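You operate a simulated robot arm through the tools that you are given. There is no shell and no other tool. Be economical: measure what you need, move in short steps, check, and stop when the job is done.

You run a simulated robot arm. Do the job below in one go: nothing can be reset, and whatever is moved stays where it is left.

## Task
Screws tripped: stop the pump, then reset the relay; switch the fan on.
Fine: relay and fan switch are in the white cabinet; shut and latch it after.

Only the result counts: the job must be done as asked and must still hold three seconds after the hand-in. Knocking over, shifting, dropping, spilling or breaking anything else fails it.

## Robot
A 7-joint arm with a two-finger parallel gripper on a trunk, on a base that drives. Base frame: it is fixed to the floor where the robot stands at the start and does not move with it; the origin is under the middle of the robot, x ahead of it, y to its left, z up. Units: m, rad, N and s.
With the tool pointing down near the work surface it reaches from about 0.1 to 0.64 m from the robot's upright axis, wherever it stands. Its first joint turns from -2.897 to 2.897 rad. Places, roughly: blue relay button [2.2, 1.5, 0.4]; blue reset button on the strip [0.4, 0, 1.1]; door latch [1.9, 1.3, 0.5]; fan switch [2.2, 1.6, 0.4]; heater knob five [2, 1.4, 0.7]; heater knob four [2.1, 1.5, 0.7]; heater knob one [2.2, 1.7, 0.7]; heater knob six [2, 1.3, 0.7]; heater knob three [2.1, 1.5, 0.7]; heater knob two [2.2, 1.6, 0.7]; red extruder switch [0.4, 0, 0.8]; screw start button [0.4, 0, 1.2]; white cabinet door [2.1, 1.5, 0.5]. Payload 3.91 kg.
The TCP is the grasp point between the finger pads, 0.03 m short of the fingertips. In the tool frame z runs along the fingers and y along their closing line. Largest opening 0.11 m; finger width 0.02, thickness 0.01; the body of the gripper, 0.048 by 0.112 m, starts 0.055 m behind the TCP.
Orientation is that of the tool frame in the base frame, as a unit quaternion [x, y, z, w]. With the fingers straight down and closing along the base's y, the tool's x points along the base's -x, its y along +y and its z along -z.

## Interface
- The arm moves only by the tool drive_tool. Its arguments are lists of equal length, an entry for each row: "xyz": the shift along the tool's x, y, z in units of 30 mm (1.0 is 30 mm), a list of three; "delta_rot": the turn, a rotation vector about the tool's x, y, z in units of 8 degrees (1.0 is 8 degrees), a list of three. In form: {"xyz": [[x, y, z], ...], "delta_rot": [[wx, wy, wz], ...]}. A call has 1 to 12 rows; each row shifts and turns the commanded pose from where the row before left it, along the tool's axes as they then stand. "jaw" is the gripper command, from -1 (shut) to 1 (fully open), values between in proportion, set as the call begins (left out, the last holds). A call with a number of a shift or a turn outside -1 to 1 is refused whole. Each row takes 0.2 s and may step no farther than 0.05 m and 0.15 rad from the row before; otherwise, or with a gripper value out of range, the whole call is refused. Where a pose cannot be reached the arm comes as near as it can. A force on the tool above 90 N (or 10 N above the force at the start of the call, whichever is more), or a blocked arm, ends the call early, and 0.2 s more pass. The fingers move at their own pace (about 0.153 m/s each) and stop on an object; they squeeze with about 38 N. The grip force told is the motor's: it shows also when the fingers shut on nothing. Time passes only in rows, and 0.2 s behind the last, so rows that do not move let the fingers close. It gives the time, the measured TCP pose, the force on the tool (base axes), the opening and the grip force at its end, in the units of the frame above (readings bear some noise), with the torque about the TCP (base axes, N m) and any sound that the robot's microphone picked up.
- Cameras (640 x 400 px; columns grow to the right, rows downward): "scene" is now at [0.006, 0.1226, 1.576]; the picture's right is [-0.32, -0.95, 0.00], its down [-0.61, 0.21, -0.76] and it looks along [0.72, -0.24, -0.65] (base axes); focal length 254 px, centre (320, 200). "wrist" rides on the gripper at [0.077, 0.007, -0.114] in the tool frame; the picture's right is [-0.09, 1.00, 0.00], its down [-0.80, -0.07, -0.59] and it looks along [-0.59, -0.05, 0.80] (tool axes); focal length 270 px, centre (320, 200). There is no depth. A picture from a camera that has moved, and an enlarged one, comes with that camera's place and axes in the base frame and with its lens.
- get_image(camera): a new picture of that camera. It takes no simulated time.
- raise_lower(by): slides the trunk up (or, below 0, down) by that many m; the arm and the scene camera ride with it, the base frame stays. It gives what a move gives, with no picture.
- drive_base(legs): drives the robot by 1 to 6 legs, each [ahead, turn to the left] in m and rad, along the robot's own axes; the way and the turn of a leg run together, so that a leg with both is an arc; at most 1.5 m and 3.142 rad a leg. The arm and the cameras ride along, it lands a little off, and it stops where it bumps. It gives what a move gives.
- pan_tilt(pan, tilt): turns the head with the scene camera to pan (to the left, within 2.705 rad either way) and tilt (down, from -0.506 to 1.204), counted from straight ahead of the robot. It gives what a move gives.
- enlarge(camera, box): a new picture of the part [left, top, right, bottom] of that camera's present view, enlarged. It takes no simulated time.
- hand_in(): hands the job in; it is judged then, once.

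Go step by step. Nothing tells you exact positions but the pictures and the camera data: compare them with the known pose of the tool, close in by small moves and look again before you grip or let go. The budget is 120 turns and 82 pictures, counting those below and the enlarged ones. Unless the task says otherwise, let go and move clear before handing in, and close with one line.

The tools are called after "Emit:" by a JSON object that holds its "fn" and its "kwargs". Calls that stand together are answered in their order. drive_tool: Moves the arm, as the interface text tells. Its arguments: {"type":"object","properties":{"xyz":{"type":"array","items":{"type":"array","items":{"type":"number"}}},"delta_rot":{"type":"array","items":{"type":"array","items":{"type":"number"}}},"jaw":{"type":"number"}},"required":["xyz","delta_rot"]} The other tools are called the same way: raise_lower (by) slides the trunk up or down; drive_base (legs) drives the base; pan_tilt (pan, tilt) turns the head that bears the scene camera; get_image (camera) takes a picture; enlarge (camera, box) takes an enlarged picture of a part of a camera's view; hand_in () hands the job in.

At the start:

```text
time: 0.0
ee_pos: [0.3359, -0.0023, 1.1494]
tool_rot: [0.0, 1.0, -0.001, 0.0]
force: [-0.3, 0.3, -0.5]
ft_torque: [0.0, 0.0, 0.01]
width: 0.11
grasp_force: 0.1
trunk travel left (down, up): [-0.55, 0.06]
robot x, y, heading: [0.0034, 0.0008, 0.006]
head pan, tilt: [-0.326, 0.703]
```

scene: 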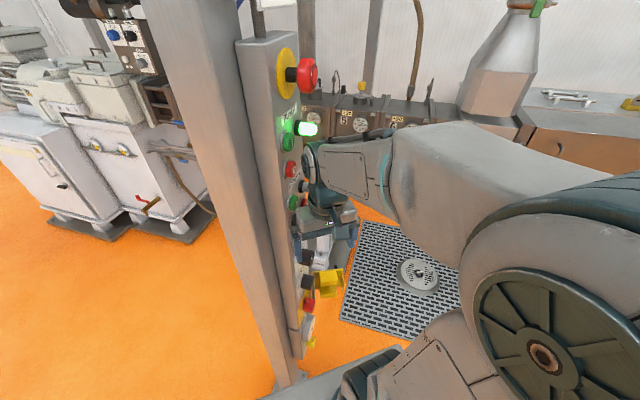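
wrist: 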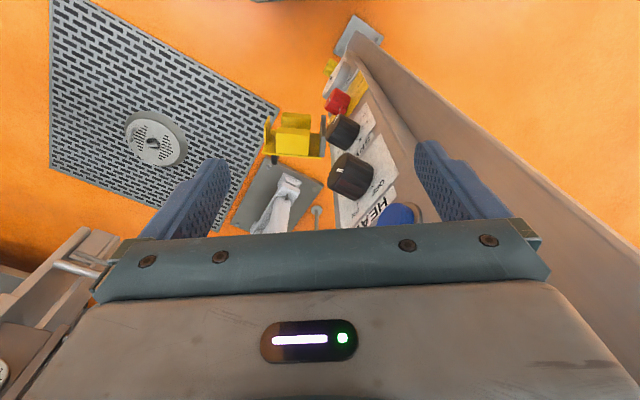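

I see a control strip on a post close ahead, with an e-stop, buttons and knobs. I look closer at its labels before moving.

Emit:
{"fn": "enlarge", "kwargs": {"camera": "scene", "box": [230, 30, 370, 210]}}

Emit:
{"fn": "enlarge", "kwargs": {"camera": "scene", "box": [260, 190, 380, 360]}}

Emit:
{"fn": "enlarge", "kwargs": {"camera": "wrist", "box": [260, 0, 440, 240]}}

```text
2.22 times, centred on (300, 120) of scene
camera zoom: at [0.006, 0.1226, 1.576], right [-0.32, -0.95, 0.0], down [-0.61, 0.21, -0.76], along [0.72, -0.24, -0.65], focal length 565 px, centre (364, 378)
```

zoom: 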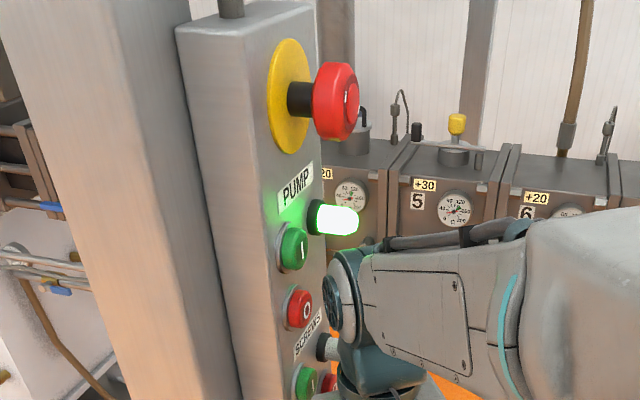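

```text
2.35 times, centred on (320, 275) of scene
camera zoom: at [0.006, 0.1226, 1.576], right [-0.32, -0.95, 0.0], down [-0.61, 0.21, -0.76], along [0.72, -0.24, -0.65], focal length 598 px, centre (320, 24)
```

zoom: 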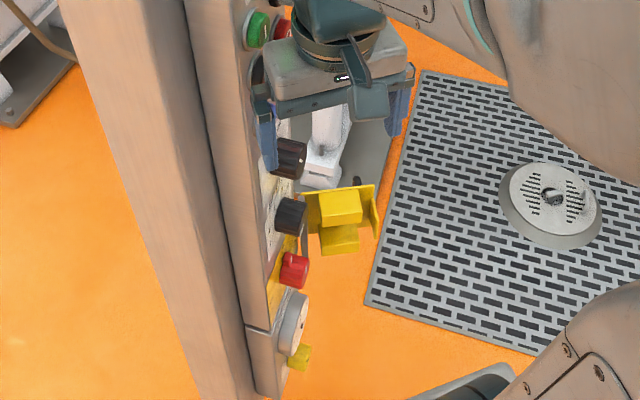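

```text
1.67 times, centred on (350, 120) of wrist
camera zoom: at [0.26, 0.004, 1.2642], right [0.09, 1.0, 0.0], down [0.8, -0.07, 0.59], along [0.59, -0.05, -0.8], focal length 450 px, centre (270, 333)
```

zoom: 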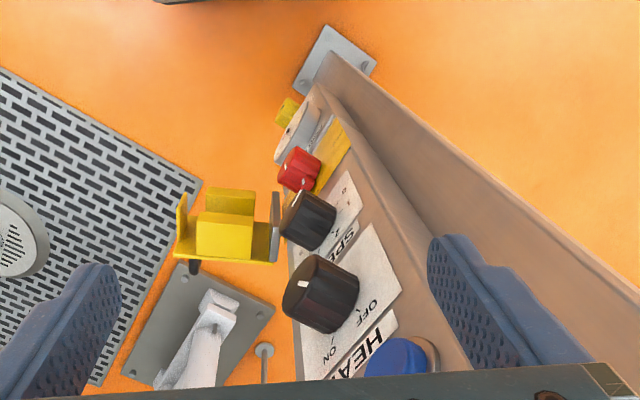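

The pump section has a lit lamp, a green I and a red O; the red O is around (0.43, 0.04, 1.29). I look around for free floor and the cabinet.

Emit:
{"fn": "pan_tilt", "kwargs": {"pan": 0.6, "tilt": 0.5}}

Emit:
{"fn": "get_image", "kwargs": {"camera": "scene"}}

Emit:
{"fn": "pan_tilt", "kwargs": {"pan": 2.6, "tilt": 0.7}}

Emit:
{"fn": "get_image", "kwargs": {"camera": "scene"}}

Emit:
{"fn": "pan_tilt", "kwargs": {"pan": -2.2, "tilt": 0.7}}

Emit:
{"fn": "get_image", "kwargs": {"camera": "scene"}}

```text
time: 1.2
ee_pos: [0.3379, -0.0018, 1.15]
tool_rot: [0.0, 1.0, 0.0, 0.0]
force: [0.4, -0.8, 0.2]
ft_torque: [0.05, 0.0, 0.0]
width: 0.1101
grasp_force: 0.0
trunk travel left (down, up): [-0.55, 0.06]
robot x, y, heading: [-0.0019, 0.0012, -0.0]
head pan, tilt: [0.6, 0.499]
```

```text
76 pictures are left
camera scene: at [0.0007, 0.2012, 1.594], right [0.56, -0.83, 0.0], down [-0.4, -0.27, -0.88], along [0.72, 0.5, -0.48], focal length 254 px, centre (320, 200)
```

scene: 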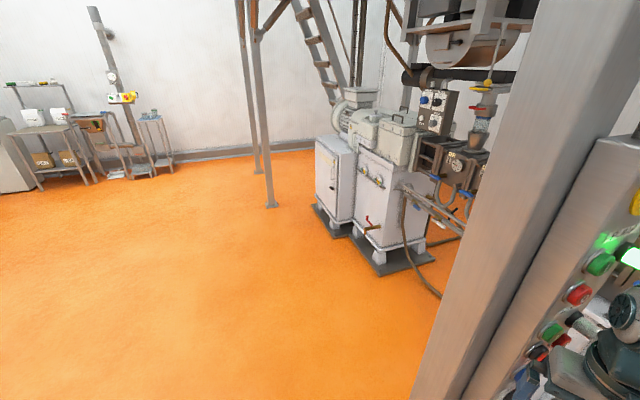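

```text
time: 3.1
ee_pos: [0.3364, -0.0019, 1.1501]
tool_rot: [0.0, 1.0, 0.0, 0.001]
force: [-0.5, -0.1, -0.9]
ft_torque: [0.0, -0.03, -0.03]
width: 0.1101
grasp_force: 0.1
trunk travel left (down, up): [-0.55, 0.06]
robot x, y, heading: [-0.001, -0.0024, 0.003]
head pan, tilt: [2.601, 0.7]
```

```text
75 pictures are left
camera scene: at [-0.1472, 0.1936, 1.5763], right [0.52, 0.86, 0.0], down [0.55, -0.33, -0.76], along [-0.66, 0.39, -0.64], focal length 254 px, centre (320, 200)
```

scene: 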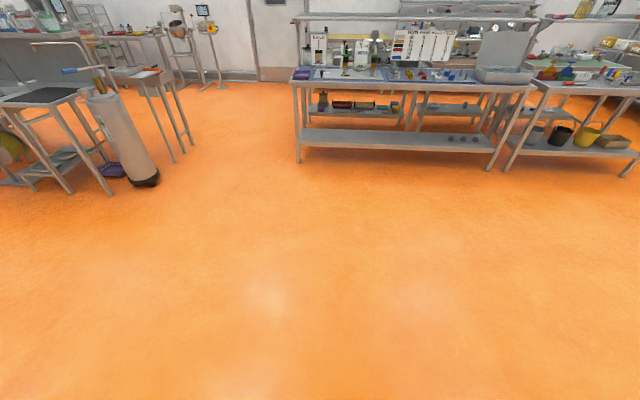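

```text
time: 7.0
ee_pos: [0.3376, -0.0024, 1.1497]
tool_rot: [0.0, 1.0, 0.0, 0.001]
force: [-0.3, -0.2, 0.2]
ft_torque: [-0.03, -0.02, -0.03]
width: 0.11
grasp_force: 0.1
trunk travel left (down, up): [-0.55, 0.06]
robot x, y, heading: [0.0, -0.0024, -0.0]
head pan, tilt: [-2.201, 0.7]
```

```text
74 pictures are left
camera scene: at [-0.1244, 0.0812, 1.5763], right [-0.81, 0.59, 0.0], down [0.38, 0.52, -0.77], along [-0.45, -0.62, -0.64], focal length 254 px, centre (320, 200)
```

scene: 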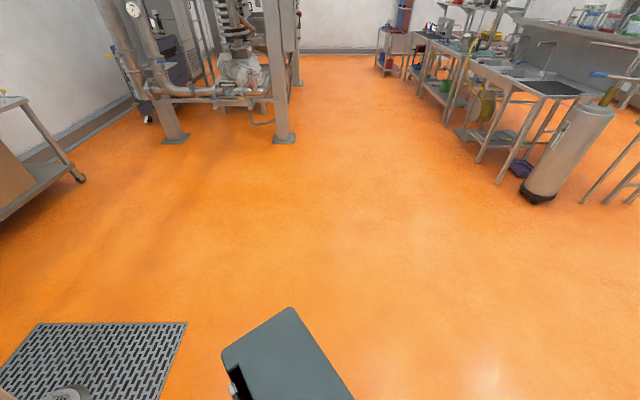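

Floor behind is free. I back off 0.35 m and look at the strip.

Emit:
{"fn": "drive_base", "kwargs": {"legs": [[-0.4, 0]]}}

Emit:
{"fn": "pan_tilt", "kwargs": {"pan": -0.1, "tilt": 0.5}}

Emit:
{"fn": "get_image", "kwargs": {"camera": "scene"}}

```text
time: 9.4
ee_pos: [-0.064, -0.0032, 1.1498]
tool_rot: [0.001, 1.0, 0.0, 0.001]
force: [-0.7, -0.1, 0.0]
ft_torque: [-0.02, 0.0, 0.0]
width: 0.1101
grasp_force: 0.0
trunk travel left (down, up): [-0.55, 0.06]
robot x, y, heading: [-0.3993, -0.0013, -0.003]
head pan, tilt: [-2.201, 0.7]
```

```text
time: 11.4
ee_pos: [-0.0619, -0.0024, 1.1491]
tool_rot: [0.001, 1.0, 0.0, 0.0]
force: [0.5, -0.3, -0.1]
ft_torque: [0.01, -0.02, 0.01]
width: 0.1101
grasp_force: 0.0
trunk travel left (down, up): [-0.55, 0.06]
robot x, y, heading: [-0.3998, 0.0019, -0.0]
head pan, tilt: [-0.099, 0.499]
```

```text
73 pictures are left
camera scene: at [-0.3829, 0.1409, 1.594], right [-0.1, -0.99, 0.0], down [-0.48, 0.05, -0.88], along [0.87, -0.09, -0.48], focal length 254 px, centre (320, 200)
```

scene: 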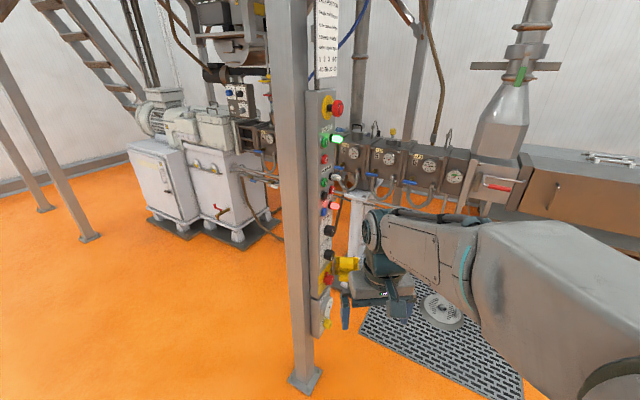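

Emit:
{"fn": "enlarge", "kwargs": {"camera": "scene", "box": [260, 80, 400, 170]}}

Emit:
{"fn": "enlarge", "kwargs": {"camera": "scene", "box": [260, 150, 400, 240]}}

Emit:
{"fn": "enlarge", "kwargs": {"camera": "scene", "box": [100, 70, 300, 260]}}

Emit:
{"fn": "enlarge", "kwargs": {"camera": "scene", "box": [270, 0, 370, 80]}}

```text
4.44 times, centred on (330, 125) of scene
camera zoom: at [-0.3829, 0.1409, 1.594], right [-0.1, -0.99, 0.0], down [-0.48, 0.05, -0.88], along [0.87, -0.09, -0.48], focal length 1129 px, centre (276, 533)
```

zoom: 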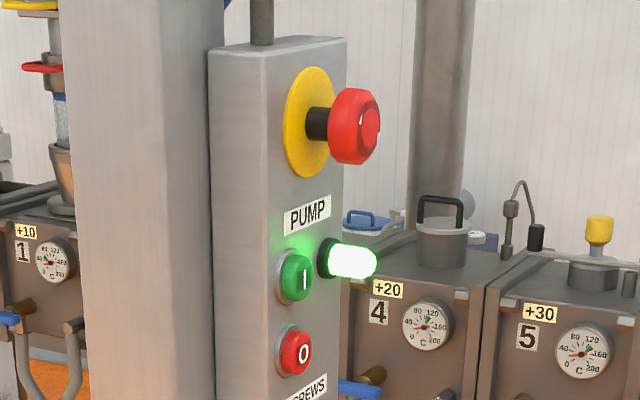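

```text
4.44 times, centred on (330, 195) of scene
camera zoom: at [-0.3829, 0.1409, 1.594], right [-0.1, -0.99, 0.0], down [-0.48, 0.05, -0.88], along [0.87, -0.09, -0.48], focal length 1129 px, centre (276, 222)
```

zoom: 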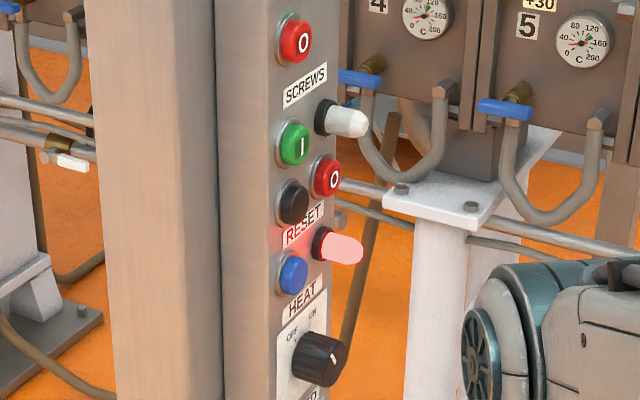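

```text
2.11 times, centred on (200, 165) of scene
camera zoom: at [-0.3829, 0.1409, 1.594], right [-0.1, -0.99, 0.0], down [-0.48, 0.05, -0.88], along [0.87, -0.09, -0.48], focal length 535 px, centre (573, 274)
```

zoom: 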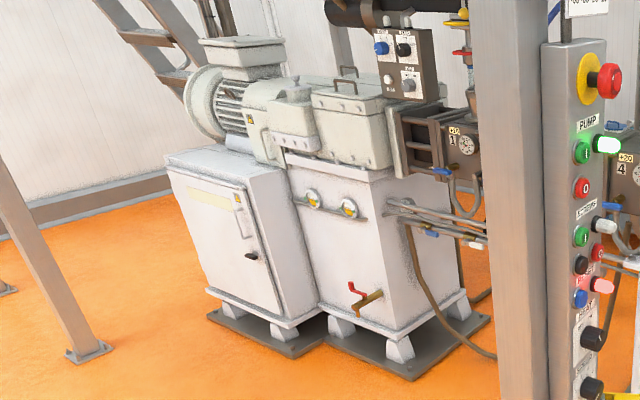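

```text
5.00 times, centred on (320, 40) of scene
camera zoom: at [-0.3829, 0.1409, 1.594], right [-0.1, -0.99, 0.0], down [-0.48, 0.05, -0.88], along [0.87, -0.09, -0.48], focal length 1271 px, centre (320, 1000)
```

zoom: 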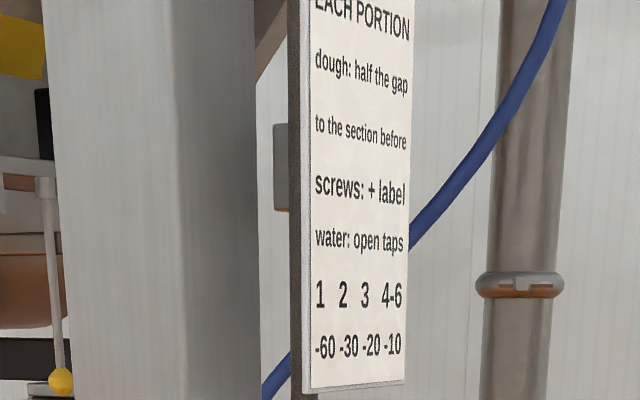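

The pump's red O triangulates to about (0.396, 0.047, 1.317), and the strip faces roughly (-0.6, -0.8). I drive to stand squarely in front of it.

Emit:
{"fn": "drive_base", "kwargs": {"legs": [[0, -0.91], [0.57, 0], [0, 1.81]]}}

Emit:
{"fn": "pan_tilt", "kwargs": {"pan": 0.1, "tilt": 0.4}}

Emit:
{"fn": "get_image", "kwargs": {"camera": "scene"}}

```text
time: 21.4
ee_pos: [0.1595, -0.1891, 1.1505]
tool_rot: [-0.434, 0.901, 0.0, 0.0]
force: [0.1, 0.3, 0.1]
ft_torque: [0.01, 0.02, -0.03]
width: 0.11
grasp_force: 0.1
trunk travel left (down, up): [-0.55, 0.06]
robot x, y, heading: [-0.0562, -0.4513, 0.901]
head pan, tilt: [-0.099, 0.499]
```

```text
time: 22.1
ee_pos: [0.1594, -0.1887, 1.1497]
tool_rot: [-0.435, 0.9, 0.0, 0.0]
force: [0.2, 0.0, -0.1]
ft_torque: [0.03, 0.0, 0.03]
width: 0.1102
grasp_force: 0.1
trunk travel left (down, up): [-0.55, 0.06]
robot x, y, heading: [-0.0518, -0.4496, 0.903]
head pan, tilt: [0.099, 0.4]
```

```text
68 pictures are left
camera scene: at [-0.165, -0.3401, 1.6031], right [0.84, -0.54, 0.0], down [-0.21, -0.33, -0.92], along [0.5, 0.77, -0.39], focal length 254 px, centre (320, 200)
```

scene: 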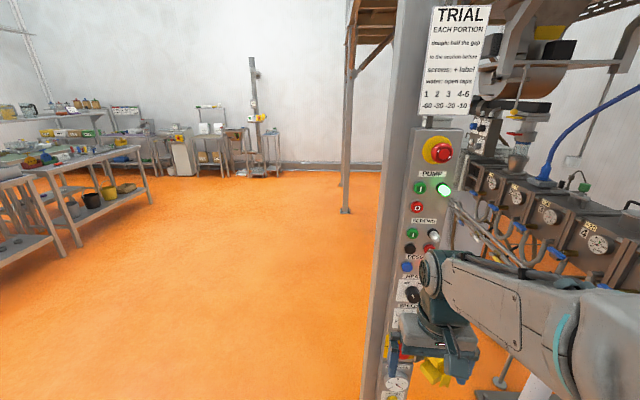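

Emit:
{"fn": "enlarge", "kwargs": {"camera": "scene", "box": [360, 100, 520, 280]}}

```text
2.22 times, centred on (440, 190) of scene
camera zoom: at [-0.165, -0.3401, 1.6031], right [0.84, -0.54, 0.0], down [-0.21, -0.33, -0.92], along [0.5, 0.77, -0.39], focal length 565 px, centre (53, 222)
```

zoom: 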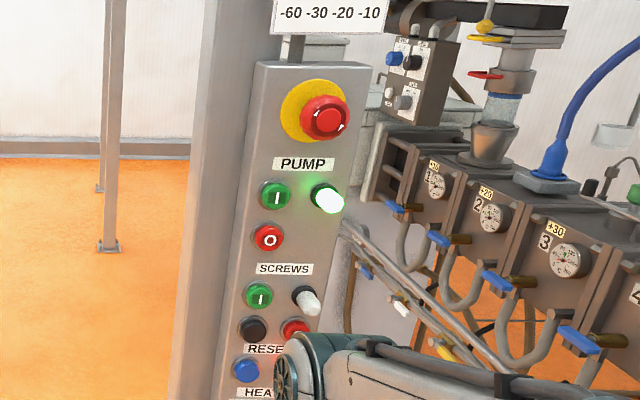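

I confirm the red O at (0.396, 0.048, 1.317). I raise the tool, close the jaw and begin pitching it forward to horizontal.

Emit:
{"fn": "drive_tool", "kwargs": {"xyz": [[-1, 0, -1], [-1, 0, -1], [-1, 0, -1], [-1, 0, -1], [0, 0, 0], [0, 0, 0], [0, 0, 0], [0, 0, 0], [0, 0, 0], [0, 0, 0], [0, 0, 0], [0, 0, 0]], "delta_rot": [[0, 0, 0], [0, 0, 0], [0, 0, 0], [0, 0, 0], [0, -1, 0], [0, -1, 0], [0, -1, 0], [0, -1, 0], [0, -1, 0], [0, -1, 0], [0, -1, 0], [0, -1, 0]], "jaw": -1}}

Emit:
{"fn": "drive_tool", "kwargs": {"xyz": [[0, 0, 0], [0, 0, 0], [0, 0, 0], [0, 0, 0]], "delta_rot": [[0, -1, 0], [0, -1, 0], [0, -1, 0], [0, -0.25, 0]]}}

Emit:
{"fn": "get_image", "kwargs": {"camera": "wrist"}}

Emit:
{"fn": "get_image", "kwargs": {"camera": "scene"}}

```text
time: 24.8
ee_pos: [0.2339, -0.0955, 1.2698]
tool_rot: [-0.369, 0.763, 0.231, 0.478]
force: [1.5, 0.5, -0.6]
ft_torque: [0.02, 0.0, 0.01]
width: 0.0
grasp_force: 37.6
trunk travel left (down, up): [-0.55, 0.06]
robot x, y, heading: [-0.0517, -0.4467, 0.9]
head pan, tilt: [0.099, 0.4]
```

```text
time: 25.8
ee_pos: [0.2486, -0.0797, 1.2901]
tool_rot: [-0.307, 0.637, 0.307, 0.637]
force: [0.5, -0.8, 0.4]
ft_torque: [-0.02, 0.01, 0.0]
width: 0.0
grasp_force: 38.2
out of reach, approached as far as the arm can: row 3, 4
trunk travel left (down, up): [-0.55, 0.06]
robot x, y, heading: [-0.0535, -0.4515, 0.899]
head pan, tilt: [0.099, 0.4]
```

```text
66 pictures are left
camera wrist: at [0.1718, -0.1634, 1.2129], right [-0.78, 0.62, 0.09], down [-0.31, -0.51, 0.8], along [0.54, 0.6, 0.59], focal length 270 px, centre (320, 200)
```

wrist: 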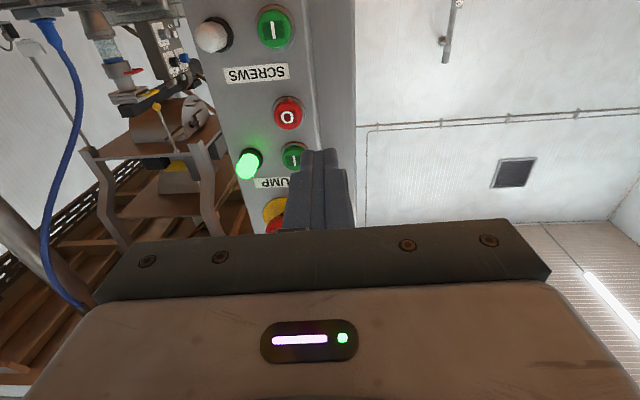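

```text
65 pictures are left
camera scene: at [-0.165, -0.34, 1.6031], right [0.84, -0.54, 0.0], down [-0.21, -0.33, -0.92], along [0.5, 0.77, -0.39], focal length 254 px, centre (320, 200)
```

scene: 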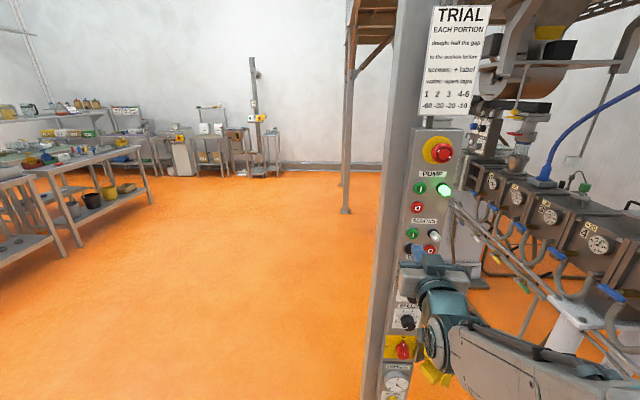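

The tool is horizontal facing the strip. I shift to a standoff about 7 cm in front of the red O and check.

Emit:
{"fn": "drive_tool", "kwargs": {"xyz": [[-0.21, -0.305, 0.7], [-0.21, -0.305, 0.7], [-0.21, -0.305, 0.7], [-0.21, -0.305, 0.7]], "delta_rot": [[0, 0, 0], [0, 0, 0], [0, 0, 0], [0, 0, 0]]}}

Emit:
{"fn": "get_image", "kwargs": {"camera": "wrist"}}

Emit:
{"fn": "enlarge", "kwargs": {"camera": "scene", "box": [360, 130, 520, 280]}}

```text
time: 26.8
ee_pos: [0.3298, -0.0344, 1.3148]
tool_rot: [-0.307, 0.637, 0.307, 0.637]
force: [-1.1, 0.2, 0.7]
ft_torque: [-0.04, -0.02, 0.0]
width: 0.0
grasp_force: 37.7
trunk travel left (down, up): [-0.55, 0.06]
robot x, y, heading: [-0.0547, -0.4496, 0.901]
head pan, tilt: [0.099, 0.4]
```

```text
64 pictures are left
camera wrist: at [0.2534, -0.1199, 1.2377], right [-0.78, 0.62, 0.09], down [-0.31, -0.51, 0.8], along [0.54, 0.6, 0.59], focal length 270 px, centre (320, 200)
```

wrist: 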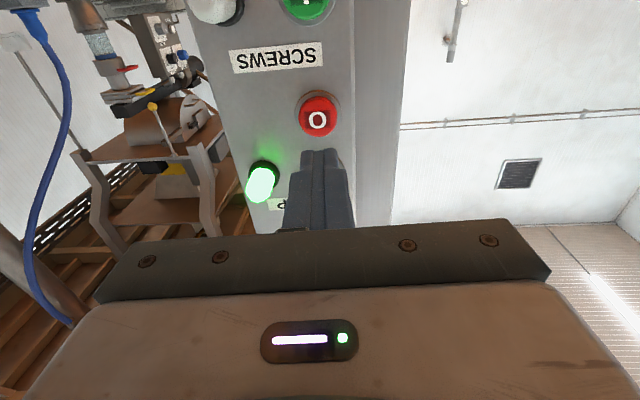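

```text
2.67 times, centred on (440, 205) of scene
camera zoom: at [-0.1646, -0.3396, 1.6031], right [0.84, -0.54, 0.0], down [-0.21, -0.33, -0.92], along [0.5, 0.77, -0.39], focal length 678 px, centre (0, 187)
```

zoom: 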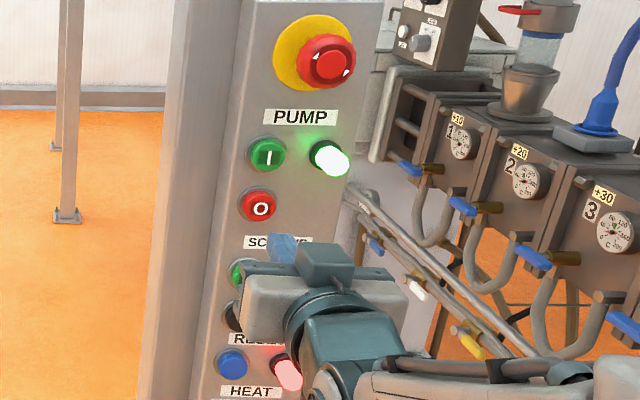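

Aligned with the red O within a couple of mm, about 7 cm off. I advance close first, then press in small steps.

Emit:
{"fn": "drive_tool", "kwargs": {"xyz": [[0, 0, 0.7], [0, 0, 0.7], [0, 0, 0.5]], "delta_rot": [[0, 0, 0], [0, 0, 0], [0, 0, 0]]}}

Emit:
{"fn": "enlarge", "kwargs": {"camera": "wrist", "box": [220, 40, 420, 240]}}

Emit:
{"fn": "enlarge", "kwargs": {"camera": "scene", "box": [380, 160, 470, 260]}}

```text
time: 27.6
ee_pos: [0.3643, 0.0097, 1.314]
tool_rot: [-0.307, 0.638, 0.307, 0.636]
force: [0.1, -0.2, -0.4]
ft_torque: [0.01, 0.0, 0.02]
width: 0.0
grasp_force: 37.4
trunk travel left (down, up): [-0.55, 0.06]
robot x, y, heading: [-0.0486, -0.4529, 0.899]
head pan, tilt: [0.099, 0.4]
```

```text
2.00 times, centred on (320, 140) of wrist
camera zoom: at [0.2887, -0.0751, 1.2376], right [-0.78, 0.62, 0.09], down [-0.31, -0.51, 0.8], along [0.54, 0.6, 0.59], focal length 541 px, centre (320, 320)
```

zoom: 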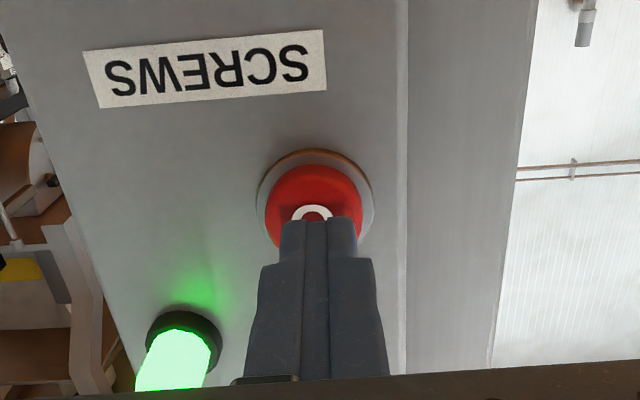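

```text
4.00 times, centred on (425, 210) of scene
camera zoom: at [-0.1649, -0.3398, 1.6031], right [0.84, -0.54, 0.0], down [-0.21, -0.33, -0.92], along [0.5, 0.77, -0.39], focal length 1016 px, centre (-100, 160)
```

zoom: 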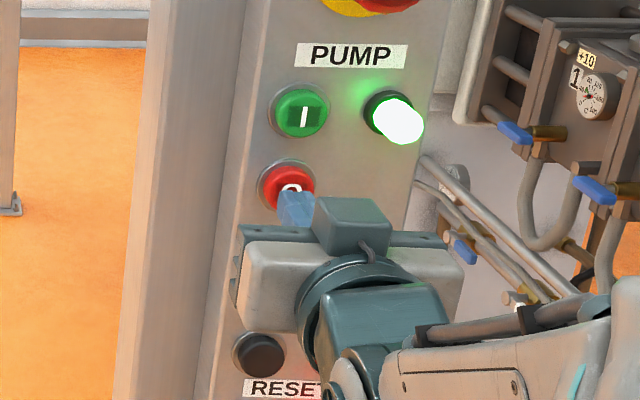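

Well centred. Press now in small steps until the force rises.

Emit:
{"fn": "drive_tool", "kwargs": {"xyz": [[-0.05, 0, 0.25], [0, 0, 0.25], [0, 0, 0.2], [0, 0, 0.1]], "delta_rot": [[0, 0, 0], [0, 0, 0], [0, 0, 0], [0, 0, 0]]}}

Emit:
{"fn": "enlarge", "kwargs": {"camera": "scene", "box": [380, 160, 470, 260]}}

```text
time: 28.6
ee_pos: [0.3778, 0.0255, 1.3177]
tool_rot: [-0.307, 0.637, 0.307, 0.637]
force: [-11.0, -13.0, -3.6]
ft_torque: [-0.08, 0.06, 0.09]
width: 0.0002
grasp_force: 37.5
trunk travel left (down, up): [-0.55, 0.06]
robot x, y, heading: [-0.0543, -0.45, 0.894]
head pan, tilt: [0.099, 0.4]
heard: click
```

```text
4.00 times, centred on (425, 210) of scene
camera zoom: at [-0.1672, -0.3426, 1.6031], right [0.84, -0.54, 0.0], down [-0.21, -0.33, -0.92], along [0.5, 0.78, -0.39], focal length 1016 px, centre (-100, 160)
```

zoom: 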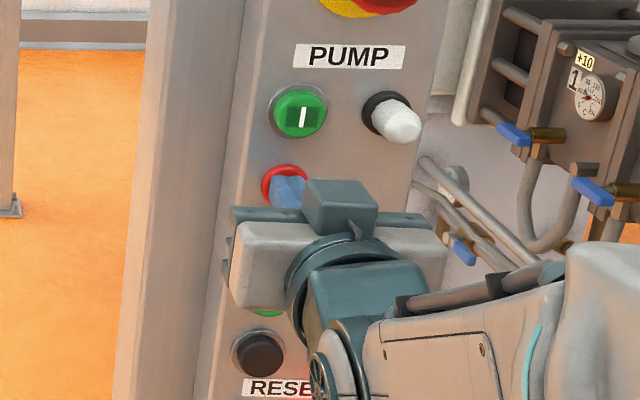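

The pump lamp went out after the click: the pump is stopped. I retract straight back, then look toward the cabinet.

Emit:
{"fn": "drive_tool", "kwargs": {"xyz": [[0, 0, -1], [0, 0, -1], [0, 0, -1], [0, 0, -1], [0, 0, -0.7]], "delta_rot": [[0, 0, 0], [0, 0, 0], [0, 0, 0], [0, 0, 0], [0, 0, 0]]}}

Emit:
{"fn": "drive_base", "kwargs": {"legs": [[-0.35, 0], [0, 0.67], [1.5, 0], [0, -1.3]]}}

Emit:
{"fn": "pan_tilt", "kwargs": {"pan": 0.0, "tilt": 0.5}}

Emit:
{"fn": "get_image", "kwargs": {"camera": "scene"}}

```text
time: 29.8
ee_pos: [0.2909, -0.0843, 1.3179]
tool_rot: [-0.308, 0.636, 0.309, 0.636]
force: [-0.1, -0.7, 0.2]
ft_torque: [0.02, -0.01, 0.05]
width: 0.0
grasp_force: 37.7
trunk travel left (down, up): [-0.55, 0.06]
robot x, y, heading: [-0.0507, -0.4539, 0.894]
head pan, tilt: [0.099, 0.4]
```

```text
time: 44.0
ee_pos: [0.222, 0.8746, 1.3183]
tool_rot: [-0.1, 0.7, 0.099, 0.7]
force: [0.4, 0.7, -0.2]
ft_torque: [-0.03, 0.0, 0.0]
width: 0.0
grasp_force: 38.1
trunk travel left (down, up): [-0.55, 0.06]
robot x, y, heading: [-0.2678, 0.7751, 0.283]
head pan, tilt: [0.099, 0.4]
```

```text
time: 44.7
ee_pos: [0.2235, 0.8749, 1.3175]
tool_rot: [-0.098, 0.7, 0.098, 0.7]
force: [0.2, -0.5, 0.4]
ft_torque: [0.0, -0.02, -0.02]
width: 0.0
grasp_force: 37.8
trunk travel left (down, up): [-0.55, 0.06]
robot x, y, heading: [-0.2693, 0.7727, 0.285]
head pan, tilt: [0.0, 0.499]
```

```text
59 pictures are left
camera scene: at [-0.2955, 0.9211, 1.594], right [0.28, -0.96, 0.0], down [-0.46, -0.13, -0.88], along [0.84, 0.24, -0.48], focal length 254 px, centre (320, 200)
```

scene: 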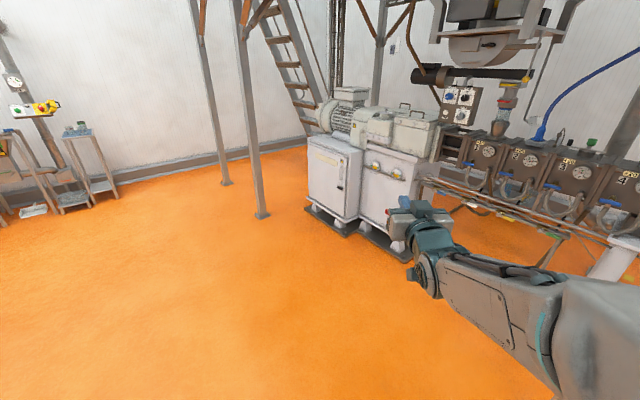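

Emit:
{"fn": "enlarge", "kwargs": {"camera": "scene", "box": [280, 130, 440, 250]}}

```text
3.33 times, centred on (360, 190) of scene
camera zoom: at [-0.2955, 0.9211, 1.594], right [0.28, -0.96, 0.0], down [-0.46, -0.13, -0.88], along [0.84, 0.24, -0.48], focal length 847 px, centre (187, 233)
```

zoom: 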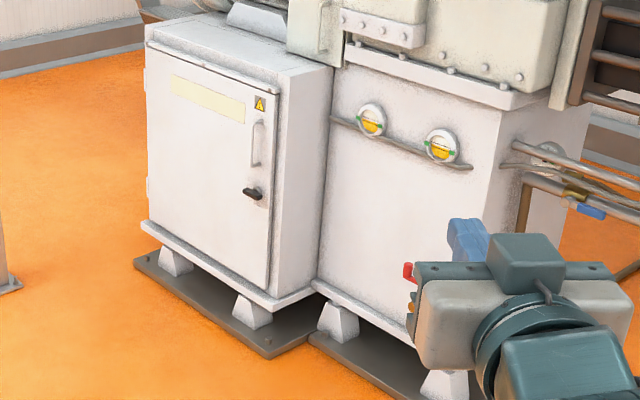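

The latch lever is near (1.87, 1.36, 0.53), hinge side near (2.25, 1.80), and the door faces about (-0.81, 0.58). I drive to stand about a metre in front of the latch, lower the trunk and look.

Emit:
{"fn": "drive_base", "kwargs": {"legs": [[0, 0.436], [1.4, 0], [0.37, 0], [0, -1.34]]}}

Emit:
{"fn": "raise_lower", "kwargs": {"by": -0.45}}

Emit:
{"fn": "pan_tilt", "kwargs": {"pan": 0.0, "tilt": 0.5}}

Emit:
{"fn": "get_image", "kwargs": {"camera": "scene"}}

Emit:
{"fn": "get_image", "kwargs": {"camera": "wrist"}}

```text
time: 58.2
ee_pos: [1.4419, 1.6228, 1.316]
tool_rot: [0.212, 0.675, -0.212, 0.675]
force: [-0.5, 0.0, 0.0]
ft_torque: [-0.01, 0.0, 0.01]
width: 0.0
grasp_force: 37.8
trunk travel left (down, up): [-0.55, 0.06]
robot x, y, heading: [1.0539, 1.9438, -0.61]
head pan, tilt: [0.0, 0.499]
```

```text
refused: -0.45 is not a number from -0.4 to 0.4
```

```text
time: 58.8
ee_pos: [1.4416, 1.6229, 1.3166]
tool_rot: [0.212, 0.674, -0.212, 0.675]
force: [0.1, 0.2, -0.7]
ft_torque: [0.03, 0.0, -0.01]
width: 0.0002
grasp_force: 37.3
trunk travel left (down, up): [-0.55, 0.06]
robot x, y, heading: [1.0567, 1.9428, -0.611]
head pan, tilt: [0.0, 0.499]
```

```text
57 pictures are left
camera scene: at [1.1535, 2.0566, 1.594], right [-0.57, -0.82, 0.0], down [-0.39, 0.27, -0.88], along [0.72, -0.5, -0.48], focal length 254 px, centre (320, 200)
```

scene: 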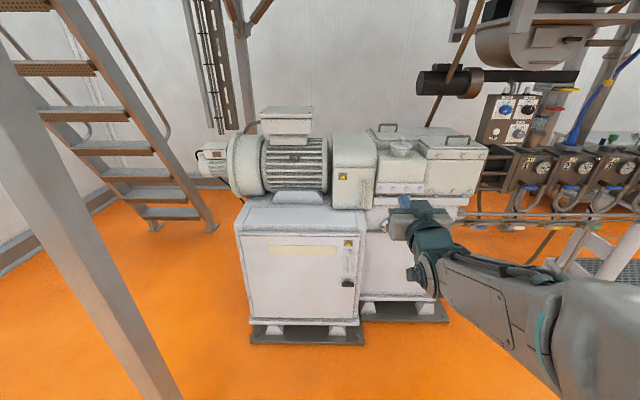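

```text
56 pictures are left
camera wrist: at [1.3522, 1.6934, 1.24], right [0.57, 0.82, 0.09], down [-0.53, 0.28, 0.8], along [0.63, -0.5, 0.59], focal length 270 px, centre (320, 200)
```

wrist: 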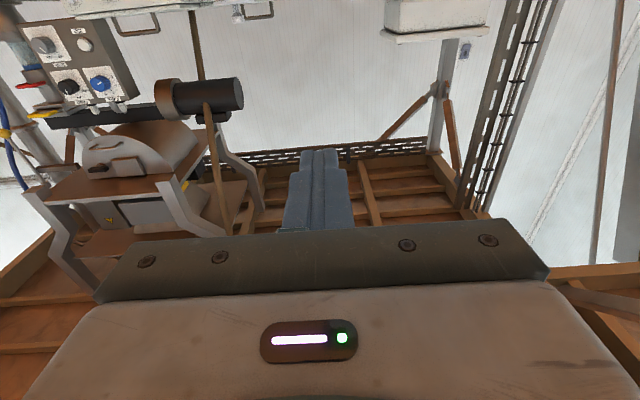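

Emit:
{"fn": "enlarge", "kwargs": {"camera": "scene", "box": [310, 220, 390, 330]}}

Emit:
{"fn": "raise_lower", "kwargs": {"by": -0.4}}

Emit:
{"fn": "get_image", "kwargs": {"camera": "scene"}}

```text
3.64 times, centred on (350, 275) of scene
camera zoom: at [1.1535, 2.0566, 1.594], right [-0.57, -0.82, 0.0], down [-0.39, 0.27, -0.88], along [0.72, -0.5, -0.48], focal length 924 px, centre (211, -73)
```

zoom: 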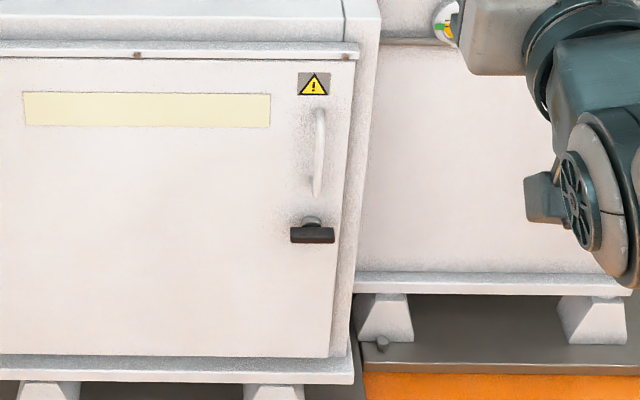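

```text
time: 62.6
ee_pos: [1.4429, 1.6221, 0.9169]
tool_rot: [0.212, 0.674, -0.212, 0.675]
force: [-0.2, 0.1, 0.0]
ft_torque: [0.0, -0.01, 0.04]
width: 0.0
grasp_force: 37.3
trunk travel left (down, up): [-0.15, 0.46]
robot x, y, heading: [1.0544, 1.9441, -0.612]
head pan, tilt: [0.0, 0.499]
```

```text
54 pictures are left
camera scene: at [1.1535, 2.0566, 1.194], right [-0.57, -0.82, 0.0], down [-0.39, 0.27, -0.88], along [0.72, -0.5, -0.48], focal length 254 px, centre (320, 200)
```

scene: 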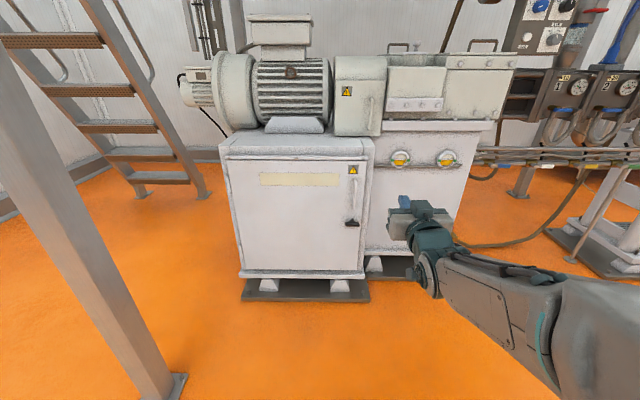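

The latch is a horizontal T-bar at about (1.88, 1.362, 0.535), with a vertical pull handle above it near z 0.68. I lower the trunk, lower the arm and roll the tool 90° so the jaw closes vertically.

Emit:
{"fn": "raise_lower", "kwargs": {"by": -0.15}}

Emit:
{"fn": "drive_tool", "kwargs": {"xyz": [[0.7, -0.1, 0], [0.7, -0.1, 0], [0.7, -0.1, 0], [0.7, -0.1, 0], [0.7, -0.1, 0], [0.7, -0.1, 0], [0.7, -0.1, 0], [0.7, -0.1, 0], [0.7, -0.1, 0], [0.7, -0.1, 0], [0.7, -0.1, 0], [0, 0, 0]], "delta_rot": [[0, 0, 0], [0, 0, 0], [0, 0, 0], [0, 0, 0], [0, 0, 0], [0, 0, 0], [0, 0, 0], [0, 0, 0], [0, 0, 0], [0, 0, 0], [0, 0, 0], [0, 0, 0]], "jaw": 0}}

Emit:
{"fn": "drive_tool", "kwargs": {"xyz": [[0, 0, 0], [0, 0, 0], [0, 0, 0], [0, 0, 0], [0, 0, 0], [0, 0, 0], [0, 0, 0], [0, 0, 0], [0, 0, 0], [0, 0, 0], [0, 0, 0], [0, 0, 0]], "delta_rot": [[0, 0, 1], [0, 0, 1], [0, 0, 1], [0, 0, 1], [0, 0, 1], [0, 0, 1], [0, 0, 1], [0, 0, 1], [0, 0, 1], [0, 0, 1], [0, 0, 1], [0, 0, 0.25]]}}

Emit:
{"fn": "get_image", "kwargs": {"camera": "wrist"}}

Emit:
{"fn": "get_image", "kwargs": {"camera": "scene"}}

```text
time: 64.4
ee_pos: [1.4418, 1.6219, 0.7675]
tool_rot: [0.211, 0.675, -0.212, 0.675]
force: [-0.7, 0.7, 0.2]
ft_torque: [-0.04, 0.02, 0.0]
width: 0.0
grasp_force: 37.4
trunk travel left (down, up): [0.0, 0.61]
robot x, y, heading: [1.0525, 1.9424, -0.606]
head pan, tilt: [0.0, 0.499]
```

```text
time: 67.0
ee_pos: [1.4457, 1.5688, 0.5486]
tool_rot: [0.212, 0.675, -0.212, 0.674]
force: [-0.3, 1.1, 0.6]
ft_torque: [-0.01, 0.01, -0.01]
width: 0.055
grasp_force: 0.0
out of reach, approached as far as the arm can: row 4, 5, 6, 7, 8, 9
trunk travel left (down, up): [0.0, 0.61]
robot x, y, heading: [1.054, 1.9409, -0.611]
head pan, tilt: [0.0, 0.499]
```

```text
time: 69.6
ee_pos: [1.4477, 1.5685, 0.5481]
tool_rot: [0.627, 0.327, 0.328, 0.627]
force: [-0.6, -0.2, -0.3]
ft_torque: [0.0, 0.0, 0.01]
width: 0.055
grasp_force: 0.1
trunk travel left (down, up): [0.0, 0.61]
robot x, y, heading: [1.0524, 1.9408, -0.611]
head pan, tilt: [0.0, 0.499]
```

```text
53 pictures are left
camera wrist: at [1.3968, 1.697, 0.556], right [-0.05, -0.07, 1.0], down [-0.95, -0.32, -0.07], along [0.32, -0.95, -0.05], focal length 270 px, centre (320, 200)
```

wrist: 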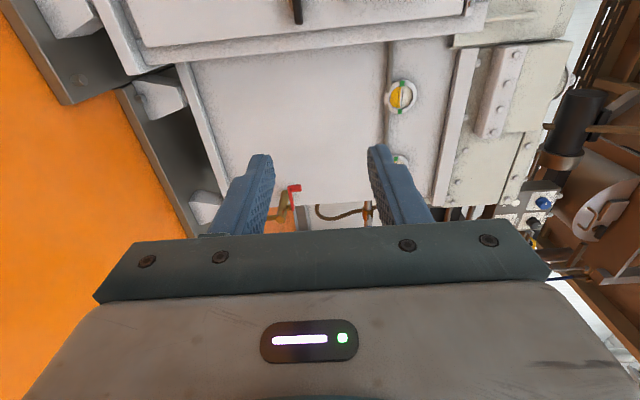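

```text
52 pictures are left
camera scene: at [1.1535, 2.0565, 1.044], right [-0.57, -0.82, 0.0], down [-0.39, 0.27, -0.88], along [0.72, -0.5, -0.48], focal length 254 px, centre (320, 200)
```

scene: 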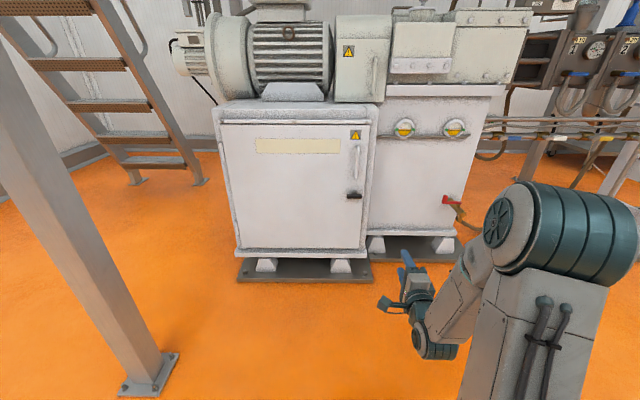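

The jaw now closes vertically and the arm works at latch height. I drive ahead 0.27 m and look again.

Emit:
{"fn": "drive_base", "kwargs": {"legs": [[0.27, -0.03]]}}

Emit:
{"fn": "drive_tool", "kwargs": {"xyz": [[0.7, -0.1, 0], [0.7, -0.1, 0], [0.7, -0.1, 0], [0.7, -0.1, 0], [0.7, -0.1, 0]], "delta_rot": [[0, 0, 0], [0, 0, 0], [0, 0, 0], [0, 0, 0], [0, 0, 0]]}}

Emit:
{"fn": "pan_tilt", "kwargs": {"pan": -0.1, "tilt": 0.7}}

Emit:
{"fn": "get_image", "kwargs": {"camera": "wrist"}}

Emit:
{"fn": "get_image", "kwargs": {"camera": "scene"}}

```text
time: 71.5
ee_pos: [1.6544, 1.4005, 0.5505]
tool_rot: [0.631, 0.319, 0.318, 0.631]
force: [0.1, -0.3, 0.7]
ft_torque: [0.02, 0.01, 0.0]
width: 0.0553
grasp_force: 0.0
trunk travel left (down, up): [0.0, 0.61]
robot x, y, heading: [1.2703, 1.7885, -0.635]
head pan, tilt: [0.0, 0.499]
```

```text
time: 72.7
ee_pos: [1.7245, 1.4782, 0.5327]
tool_rot: [0.631, 0.319, 0.318, 0.632]
force: [-0.7, -0.3, 0.0]
ft_torque: [-0.03, 0.01, 0.03]
width: 0.0551
grasp_force: 0.1
out of reach, approached as far as the arm can: row 1, 2, 4
trunk travel left (down, up): [0.0, 0.61]
robot x, y, heading: [1.2693, 1.7857, -0.635]
head pan, tilt: [0.0, 0.499]
```

```text
time: 73.4
ee_pos: [1.7253, 1.4756, 0.5327]
tool_rot: [0.632, 0.319, 0.318, 0.631]
force: [0.4, 0.8, -0.1]
ft_torque: [-0.01, 0.0, 0.01]
width: 0.055
grasp_force: 0.1
trunk travel left (down, up): [0.0, 0.61]
robot x, y, heading: [1.2763, 1.7845, -0.629]
head pan, tilt: [-0.099, 0.7]
```

```text
51 pictures are left
camera wrist: at [1.6786, 1.607, 0.5402], right [-0.05, -0.07, 1.0], down [-0.95, -0.29, -0.07], along [0.29, -0.95, -0.05], focal length 270 px, centre (320, 200)
```

wrist: 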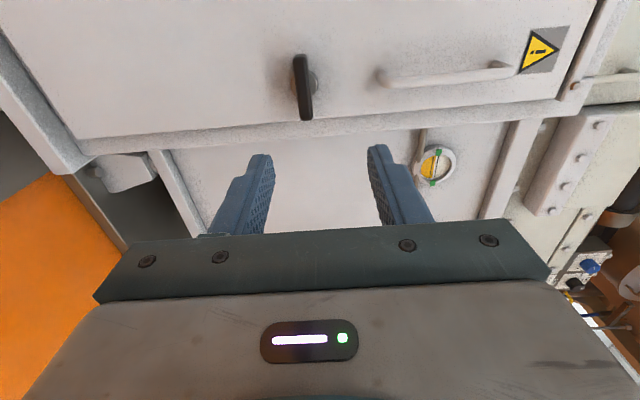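

```text
50 pictures are left
camera scene: at [1.3644, 1.8942, 1.0263], right [-0.67, -0.74, 0.0], down [-0.48, 0.43, -0.77], along [0.57, -0.51, -0.64], focal length 254 px, centre (320, 200)
```

scene: 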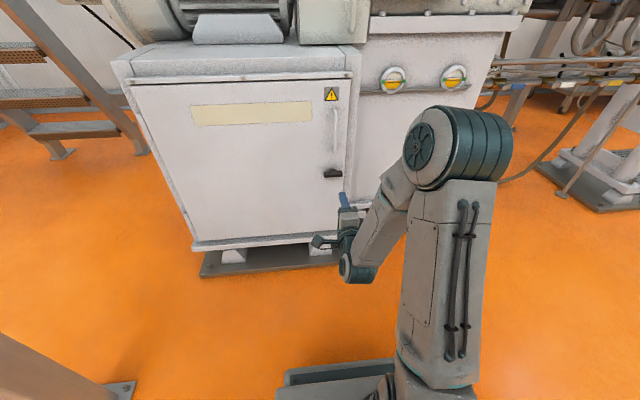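

Latch estimate is (1.884, 1.366, 0.523), about 0.19 m ahead of the TCP. I advance 0.12 m and check.

Emit:
{"fn": "drive_tool", "kwargs": {"xyz": [[0.05, -0.1, 0.8], [0.05, -0.1, 0.8], [0.05, -0.1, 0.8], [0.05, 0, 0.8], [0, 0, 0.8]], "delta_rot": [[0, 0, 0], [0, 0, 0], [0, 0, 0], [0, 0, 0], [0, 0, 0]]}}

Emit:
{"fn": "get_image", "kwargs": {"camera": "wrist"}}

Emit:
{"fn": "enlarge", "kwargs": {"camera": "scene", "box": [290, 130, 390, 260]}}

```text
time: 74.6
ee_pos: [1.8257, 1.411, 0.5257]
tool_rot: [0.631, 0.319, 0.319, 0.632]
force: [-0.2, 1.4, -0.3]
ft_torque: [0.01, 0.01, 0.03]
width: 0.055
grasp_force: 0.0
trunk travel left (down, up): [0.0, 0.61]
robot x, y, heading: [1.2742, 1.7859, -0.641]
head pan, tilt: [-0.099, 0.7]
```

```text
49 pictures are left
camera wrist: at [1.7792, 1.5402, 0.5311], right [-0.05, -0.07, 1.0], down [-0.95, -0.29, -0.07], along [0.29, -0.95, -0.05], focal length 270 px, centre (320, 200)
```

wrist: 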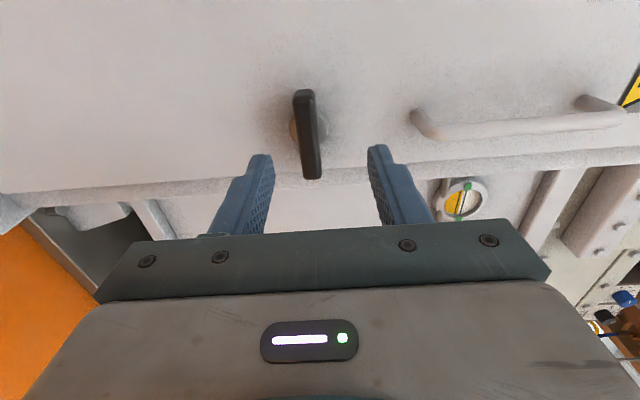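

```text
3.08 times, centred on (340, 195) of scene
camera zoom: at [1.3643, 1.8943, 1.0263], right [-0.67, -0.74, 0.0], down [-0.48, 0.43, -0.76], along [0.57, -0.51, -0.64], focal length 782 px, centre (258, 215)
```

zoom: 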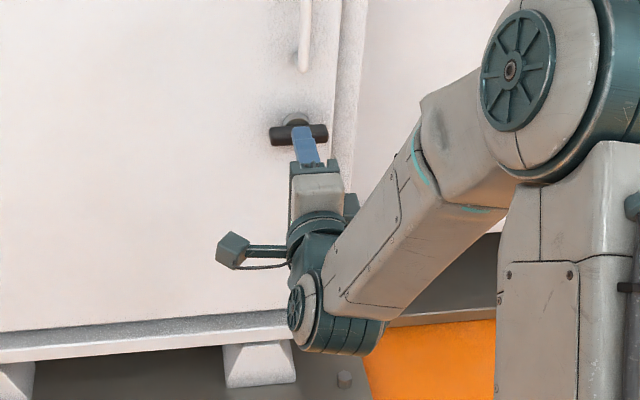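

Bar looks about 8 cm ahead and roughly 9 mm lower. I advance about 6 cm, 9 mm down, and check before gripping.

Emit:
{"fn": "drive_tool", "kwargs": {"xyz": [[0, -0.15, 0.5], [0, -0.15, 0.5], [0, 0, 0.5], [0, 0, 0.5]], "delta_rot": [[0, 0, 0], [0, 0, 0], [0, 0, 0], [0, 0, 0]]}}

Emit:
{"fn": "get_image", "kwargs": {"camera": "wrist"}}

```text
time: 75.6
ee_pos: [1.873, 1.3733, 0.5164]
tool_rot: [0.631, 0.318, 0.318, 0.632]
force: [-0.2, 0.2, 0.3]
ft_torque: [0.03, 0.01, 0.03]
width: 0.055
grasp_force: 0.1
trunk travel left (down, up): [0.0, 0.61]
robot x, y, heading: [1.2757, 1.7874, -0.637]
head pan, tilt: [-0.099, 0.7]
```

```text
47 pictures are left
camera wrist: at [1.8276, 1.5045, 0.5222], right [-0.05, -0.07, 1.0], down [-0.95, -0.29, -0.07], along [0.29, -0.95, -0.05], focal length 270 px, centre (320, 200)
```

wrist: 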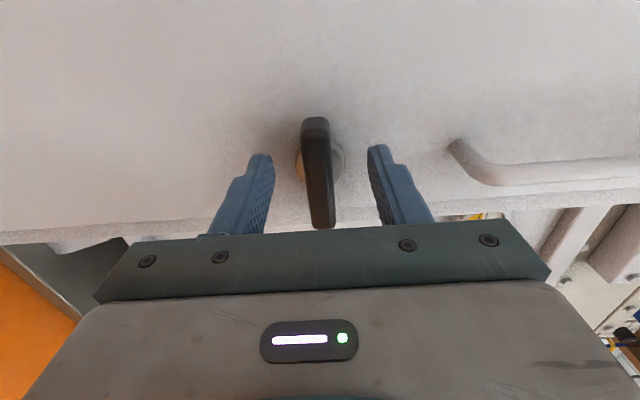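

The bar sits between the fingers, near the tips. I advance 8 mm more and grip.

Emit:
{"fn": "drive_tool", "kwargs": {"xyz": [[0, 0, 0.27]], "delta_rot": [[0, 0, 0]]}}

Emit:
{"fn": "drive_tool", "kwargs": {"xyz": [[0, 0, 0], [0, 0, 0], [0, 0, 0]], "delta_rot": [[0, 0, 0], [0, 0, 0], [0, 0, 0]], "jaw": -1}}

Emit:
{"fn": "get_image", "kwargs": {"camera": "wrist"}}

```text
time: 76.0
ee_pos: [1.8799, 1.369, 0.5154]
tool_rot: [0.631, 0.318, 0.319, 0.631]
force: [0.3, 1.0, 0.3]
ft_torque: [0.01, 0.0, 0.0]
width: 0.055
grasp_force: 0.1
trunk travel left (down, up): [0.0, 0.61]
robot x, y, heading: [1.2723, 1.7876, -0.634]
head pan, tilt: [-0.099, 0.7]
```

```text
time: 76.8
ee_pos: [1.8794, 1.3696, 0.5139]
tool_rot: [0.632, 0.319, 0.318, 0.631]
force: [1.1, 0.4, -3.2]
ft_torque: [0.05, 0.0, 0.11]
width: 0.0317
grasp_force: 44.6
trunk travel left (down, up): [0.0, 0.61]
robot x, y, heading: [1.2739, 1.784, -0.636]
head pan, tilt: [-0.099, 0.7]
```

```text
46 pictures are left
camera wrist: at [1.8339, 1.4996, 0.5217], right [-0.05, -0.07, 1.0], down [-0.95, -0.29, -0.07], along [0.29, -0.95, -0.05], focal length 270 px, centre (320, 200)
```

wrist: 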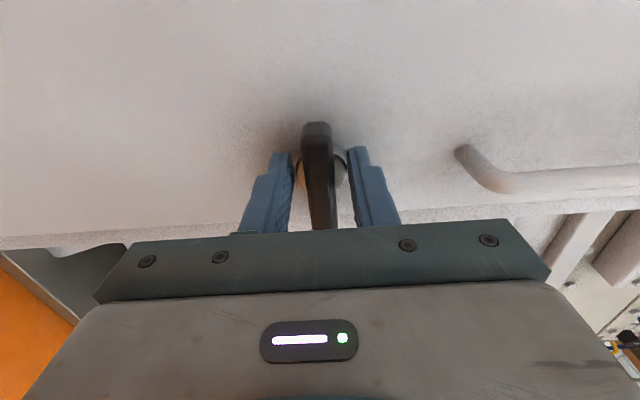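

The tips caught the 32 mm collar behind the bar. I open, back out about 12 mm and grip the bar itself.

Emit:
{"fn": "drive_tool", "kwargs": {"xyz": [[0, 0, 0], [0, 0, -0.4]], "delta_rot": [[0, 0, 0], [0, 0, 0]], "jaw": 0}}

Emit:
{"fn": "drive_tool", "kwargs": {"xyz": [[0, 0, 0], [0, 0, 0], [0, 0, 0]], "delta_rot": [[0, 0, 0], [0, 0, 0], [0, 0, 0]], "jaw": -1}}

```text
time: 77.4
ee_pos: [1.87, 1.3769, 0.5154]
tool_rot: [0.631, 0.319, 0.319, 0.631]
force: [-0.1, -0.3, -0.5]
ft_torque: [-0.02, -0.01, 0.02]
width: 0.0551
grasp_force: 0.0
trunk travel left (down, up): [0.0, 0.61]
robot x, y, heading: [1.2741, 1.786, -0.637]
head pan, tilt: [-0.099, 0.7]
```

```text
time: 78.2
ee_pos: [1.8711, 1.3777, 0.5156]
tool_rot: [0.633, 0.319, 0.318, 0.63]
force: [-1.2, -0.7, -5.9]
ft_torque: [0.04, -0.02, 0.56]
width: 0.0157
grasp_force: 45.2
trunk travel left (down, up): [0.0, 0.61]
robot x, y, heading: [1.2732, 1.7848, -0.639]
head pan, tilt: [-0.099, 0.7]
```

The bar is gripped (15.7 mm). I try turning clockwise a little and watch the torque.

Emit:
{"fn": "drive_tool", "kwargs": {"xyz": [[0, 0, 0], [0, 0, 0], [0, 0, 0]], "delta_rot": [[0, 0, 0.7], [0, 0, 0.7], [0, 0, 0.7]]}}

```text
time: 79.0
ee_pos: [1.8698, 1.3749, 0.514]
tool_rot: [0.672, 0.221, 0.406, 0.578]
force: [-3.8, -1.6, -6.8]
ft_torque: [-1.19, 0.99, 0.08]
width: 0.0217
grasp_force: 45.0
trunk travel left (down, up): [0.0, 0.61]
robot x, y, heading: [1.2709, 1.7867, -0.64]
head pan, tilt: [-0.099, 0.7]
```

It resists clockwise (the bar twisted in the jaw). I go back and try anticlockwise.

Emit:
{"fn": "drive_tool", "kwargs": {"xyz": [[0, 0, 0], [0, 0, 0], [0, 0, 0], [0, 0, 0], [0, 0, 0], [0, 0, 0]], "delta_rot": [[0, 0, -0.7], [0, 0, -0.7], [0, 0, -0.7], [0, 0, -0.7], [0, 0, -0.7], [0, 0, -0.7]]}}

Emit:
{"fn": "get_image", "kwargs": {"camera": "wrist"}}

```text
time: 80.4
ee_pos: [1.8709, 1.3777, 0.5124]
tool_rot: [0.579, 0.409, 0.223, 0.669]
force: [1.2, 4.1, -18.1]
ft_torque: [-0.17, -0.51, -0.88]
width: 0.0157
grasp_force: 45.3
trunk travel left (down, up): [0.0, 0.61]
robot x, y, heading: [1.2722, 1.7885, -0.636]
head pan, tilt: [-0.099, 0.7]
```

```text
45 pictures are left
camera wrist: at [1.824, 1.5062, 0.4974], right [0.13, 0.16, 0.98], down [-0.94, -0.28, 0.17], along [0.3, -0.95, 0.12], focal length 270 px, centre (320, 200)
```

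wrist: 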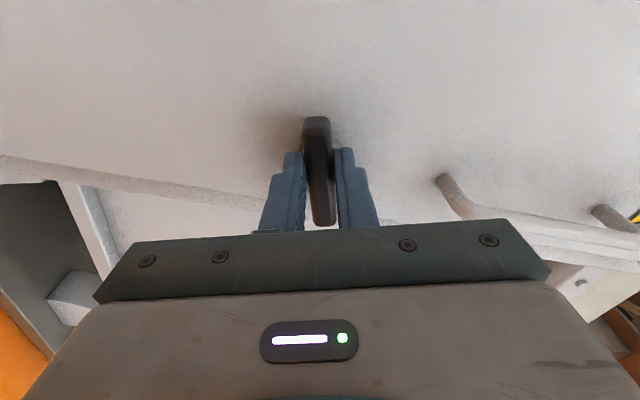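

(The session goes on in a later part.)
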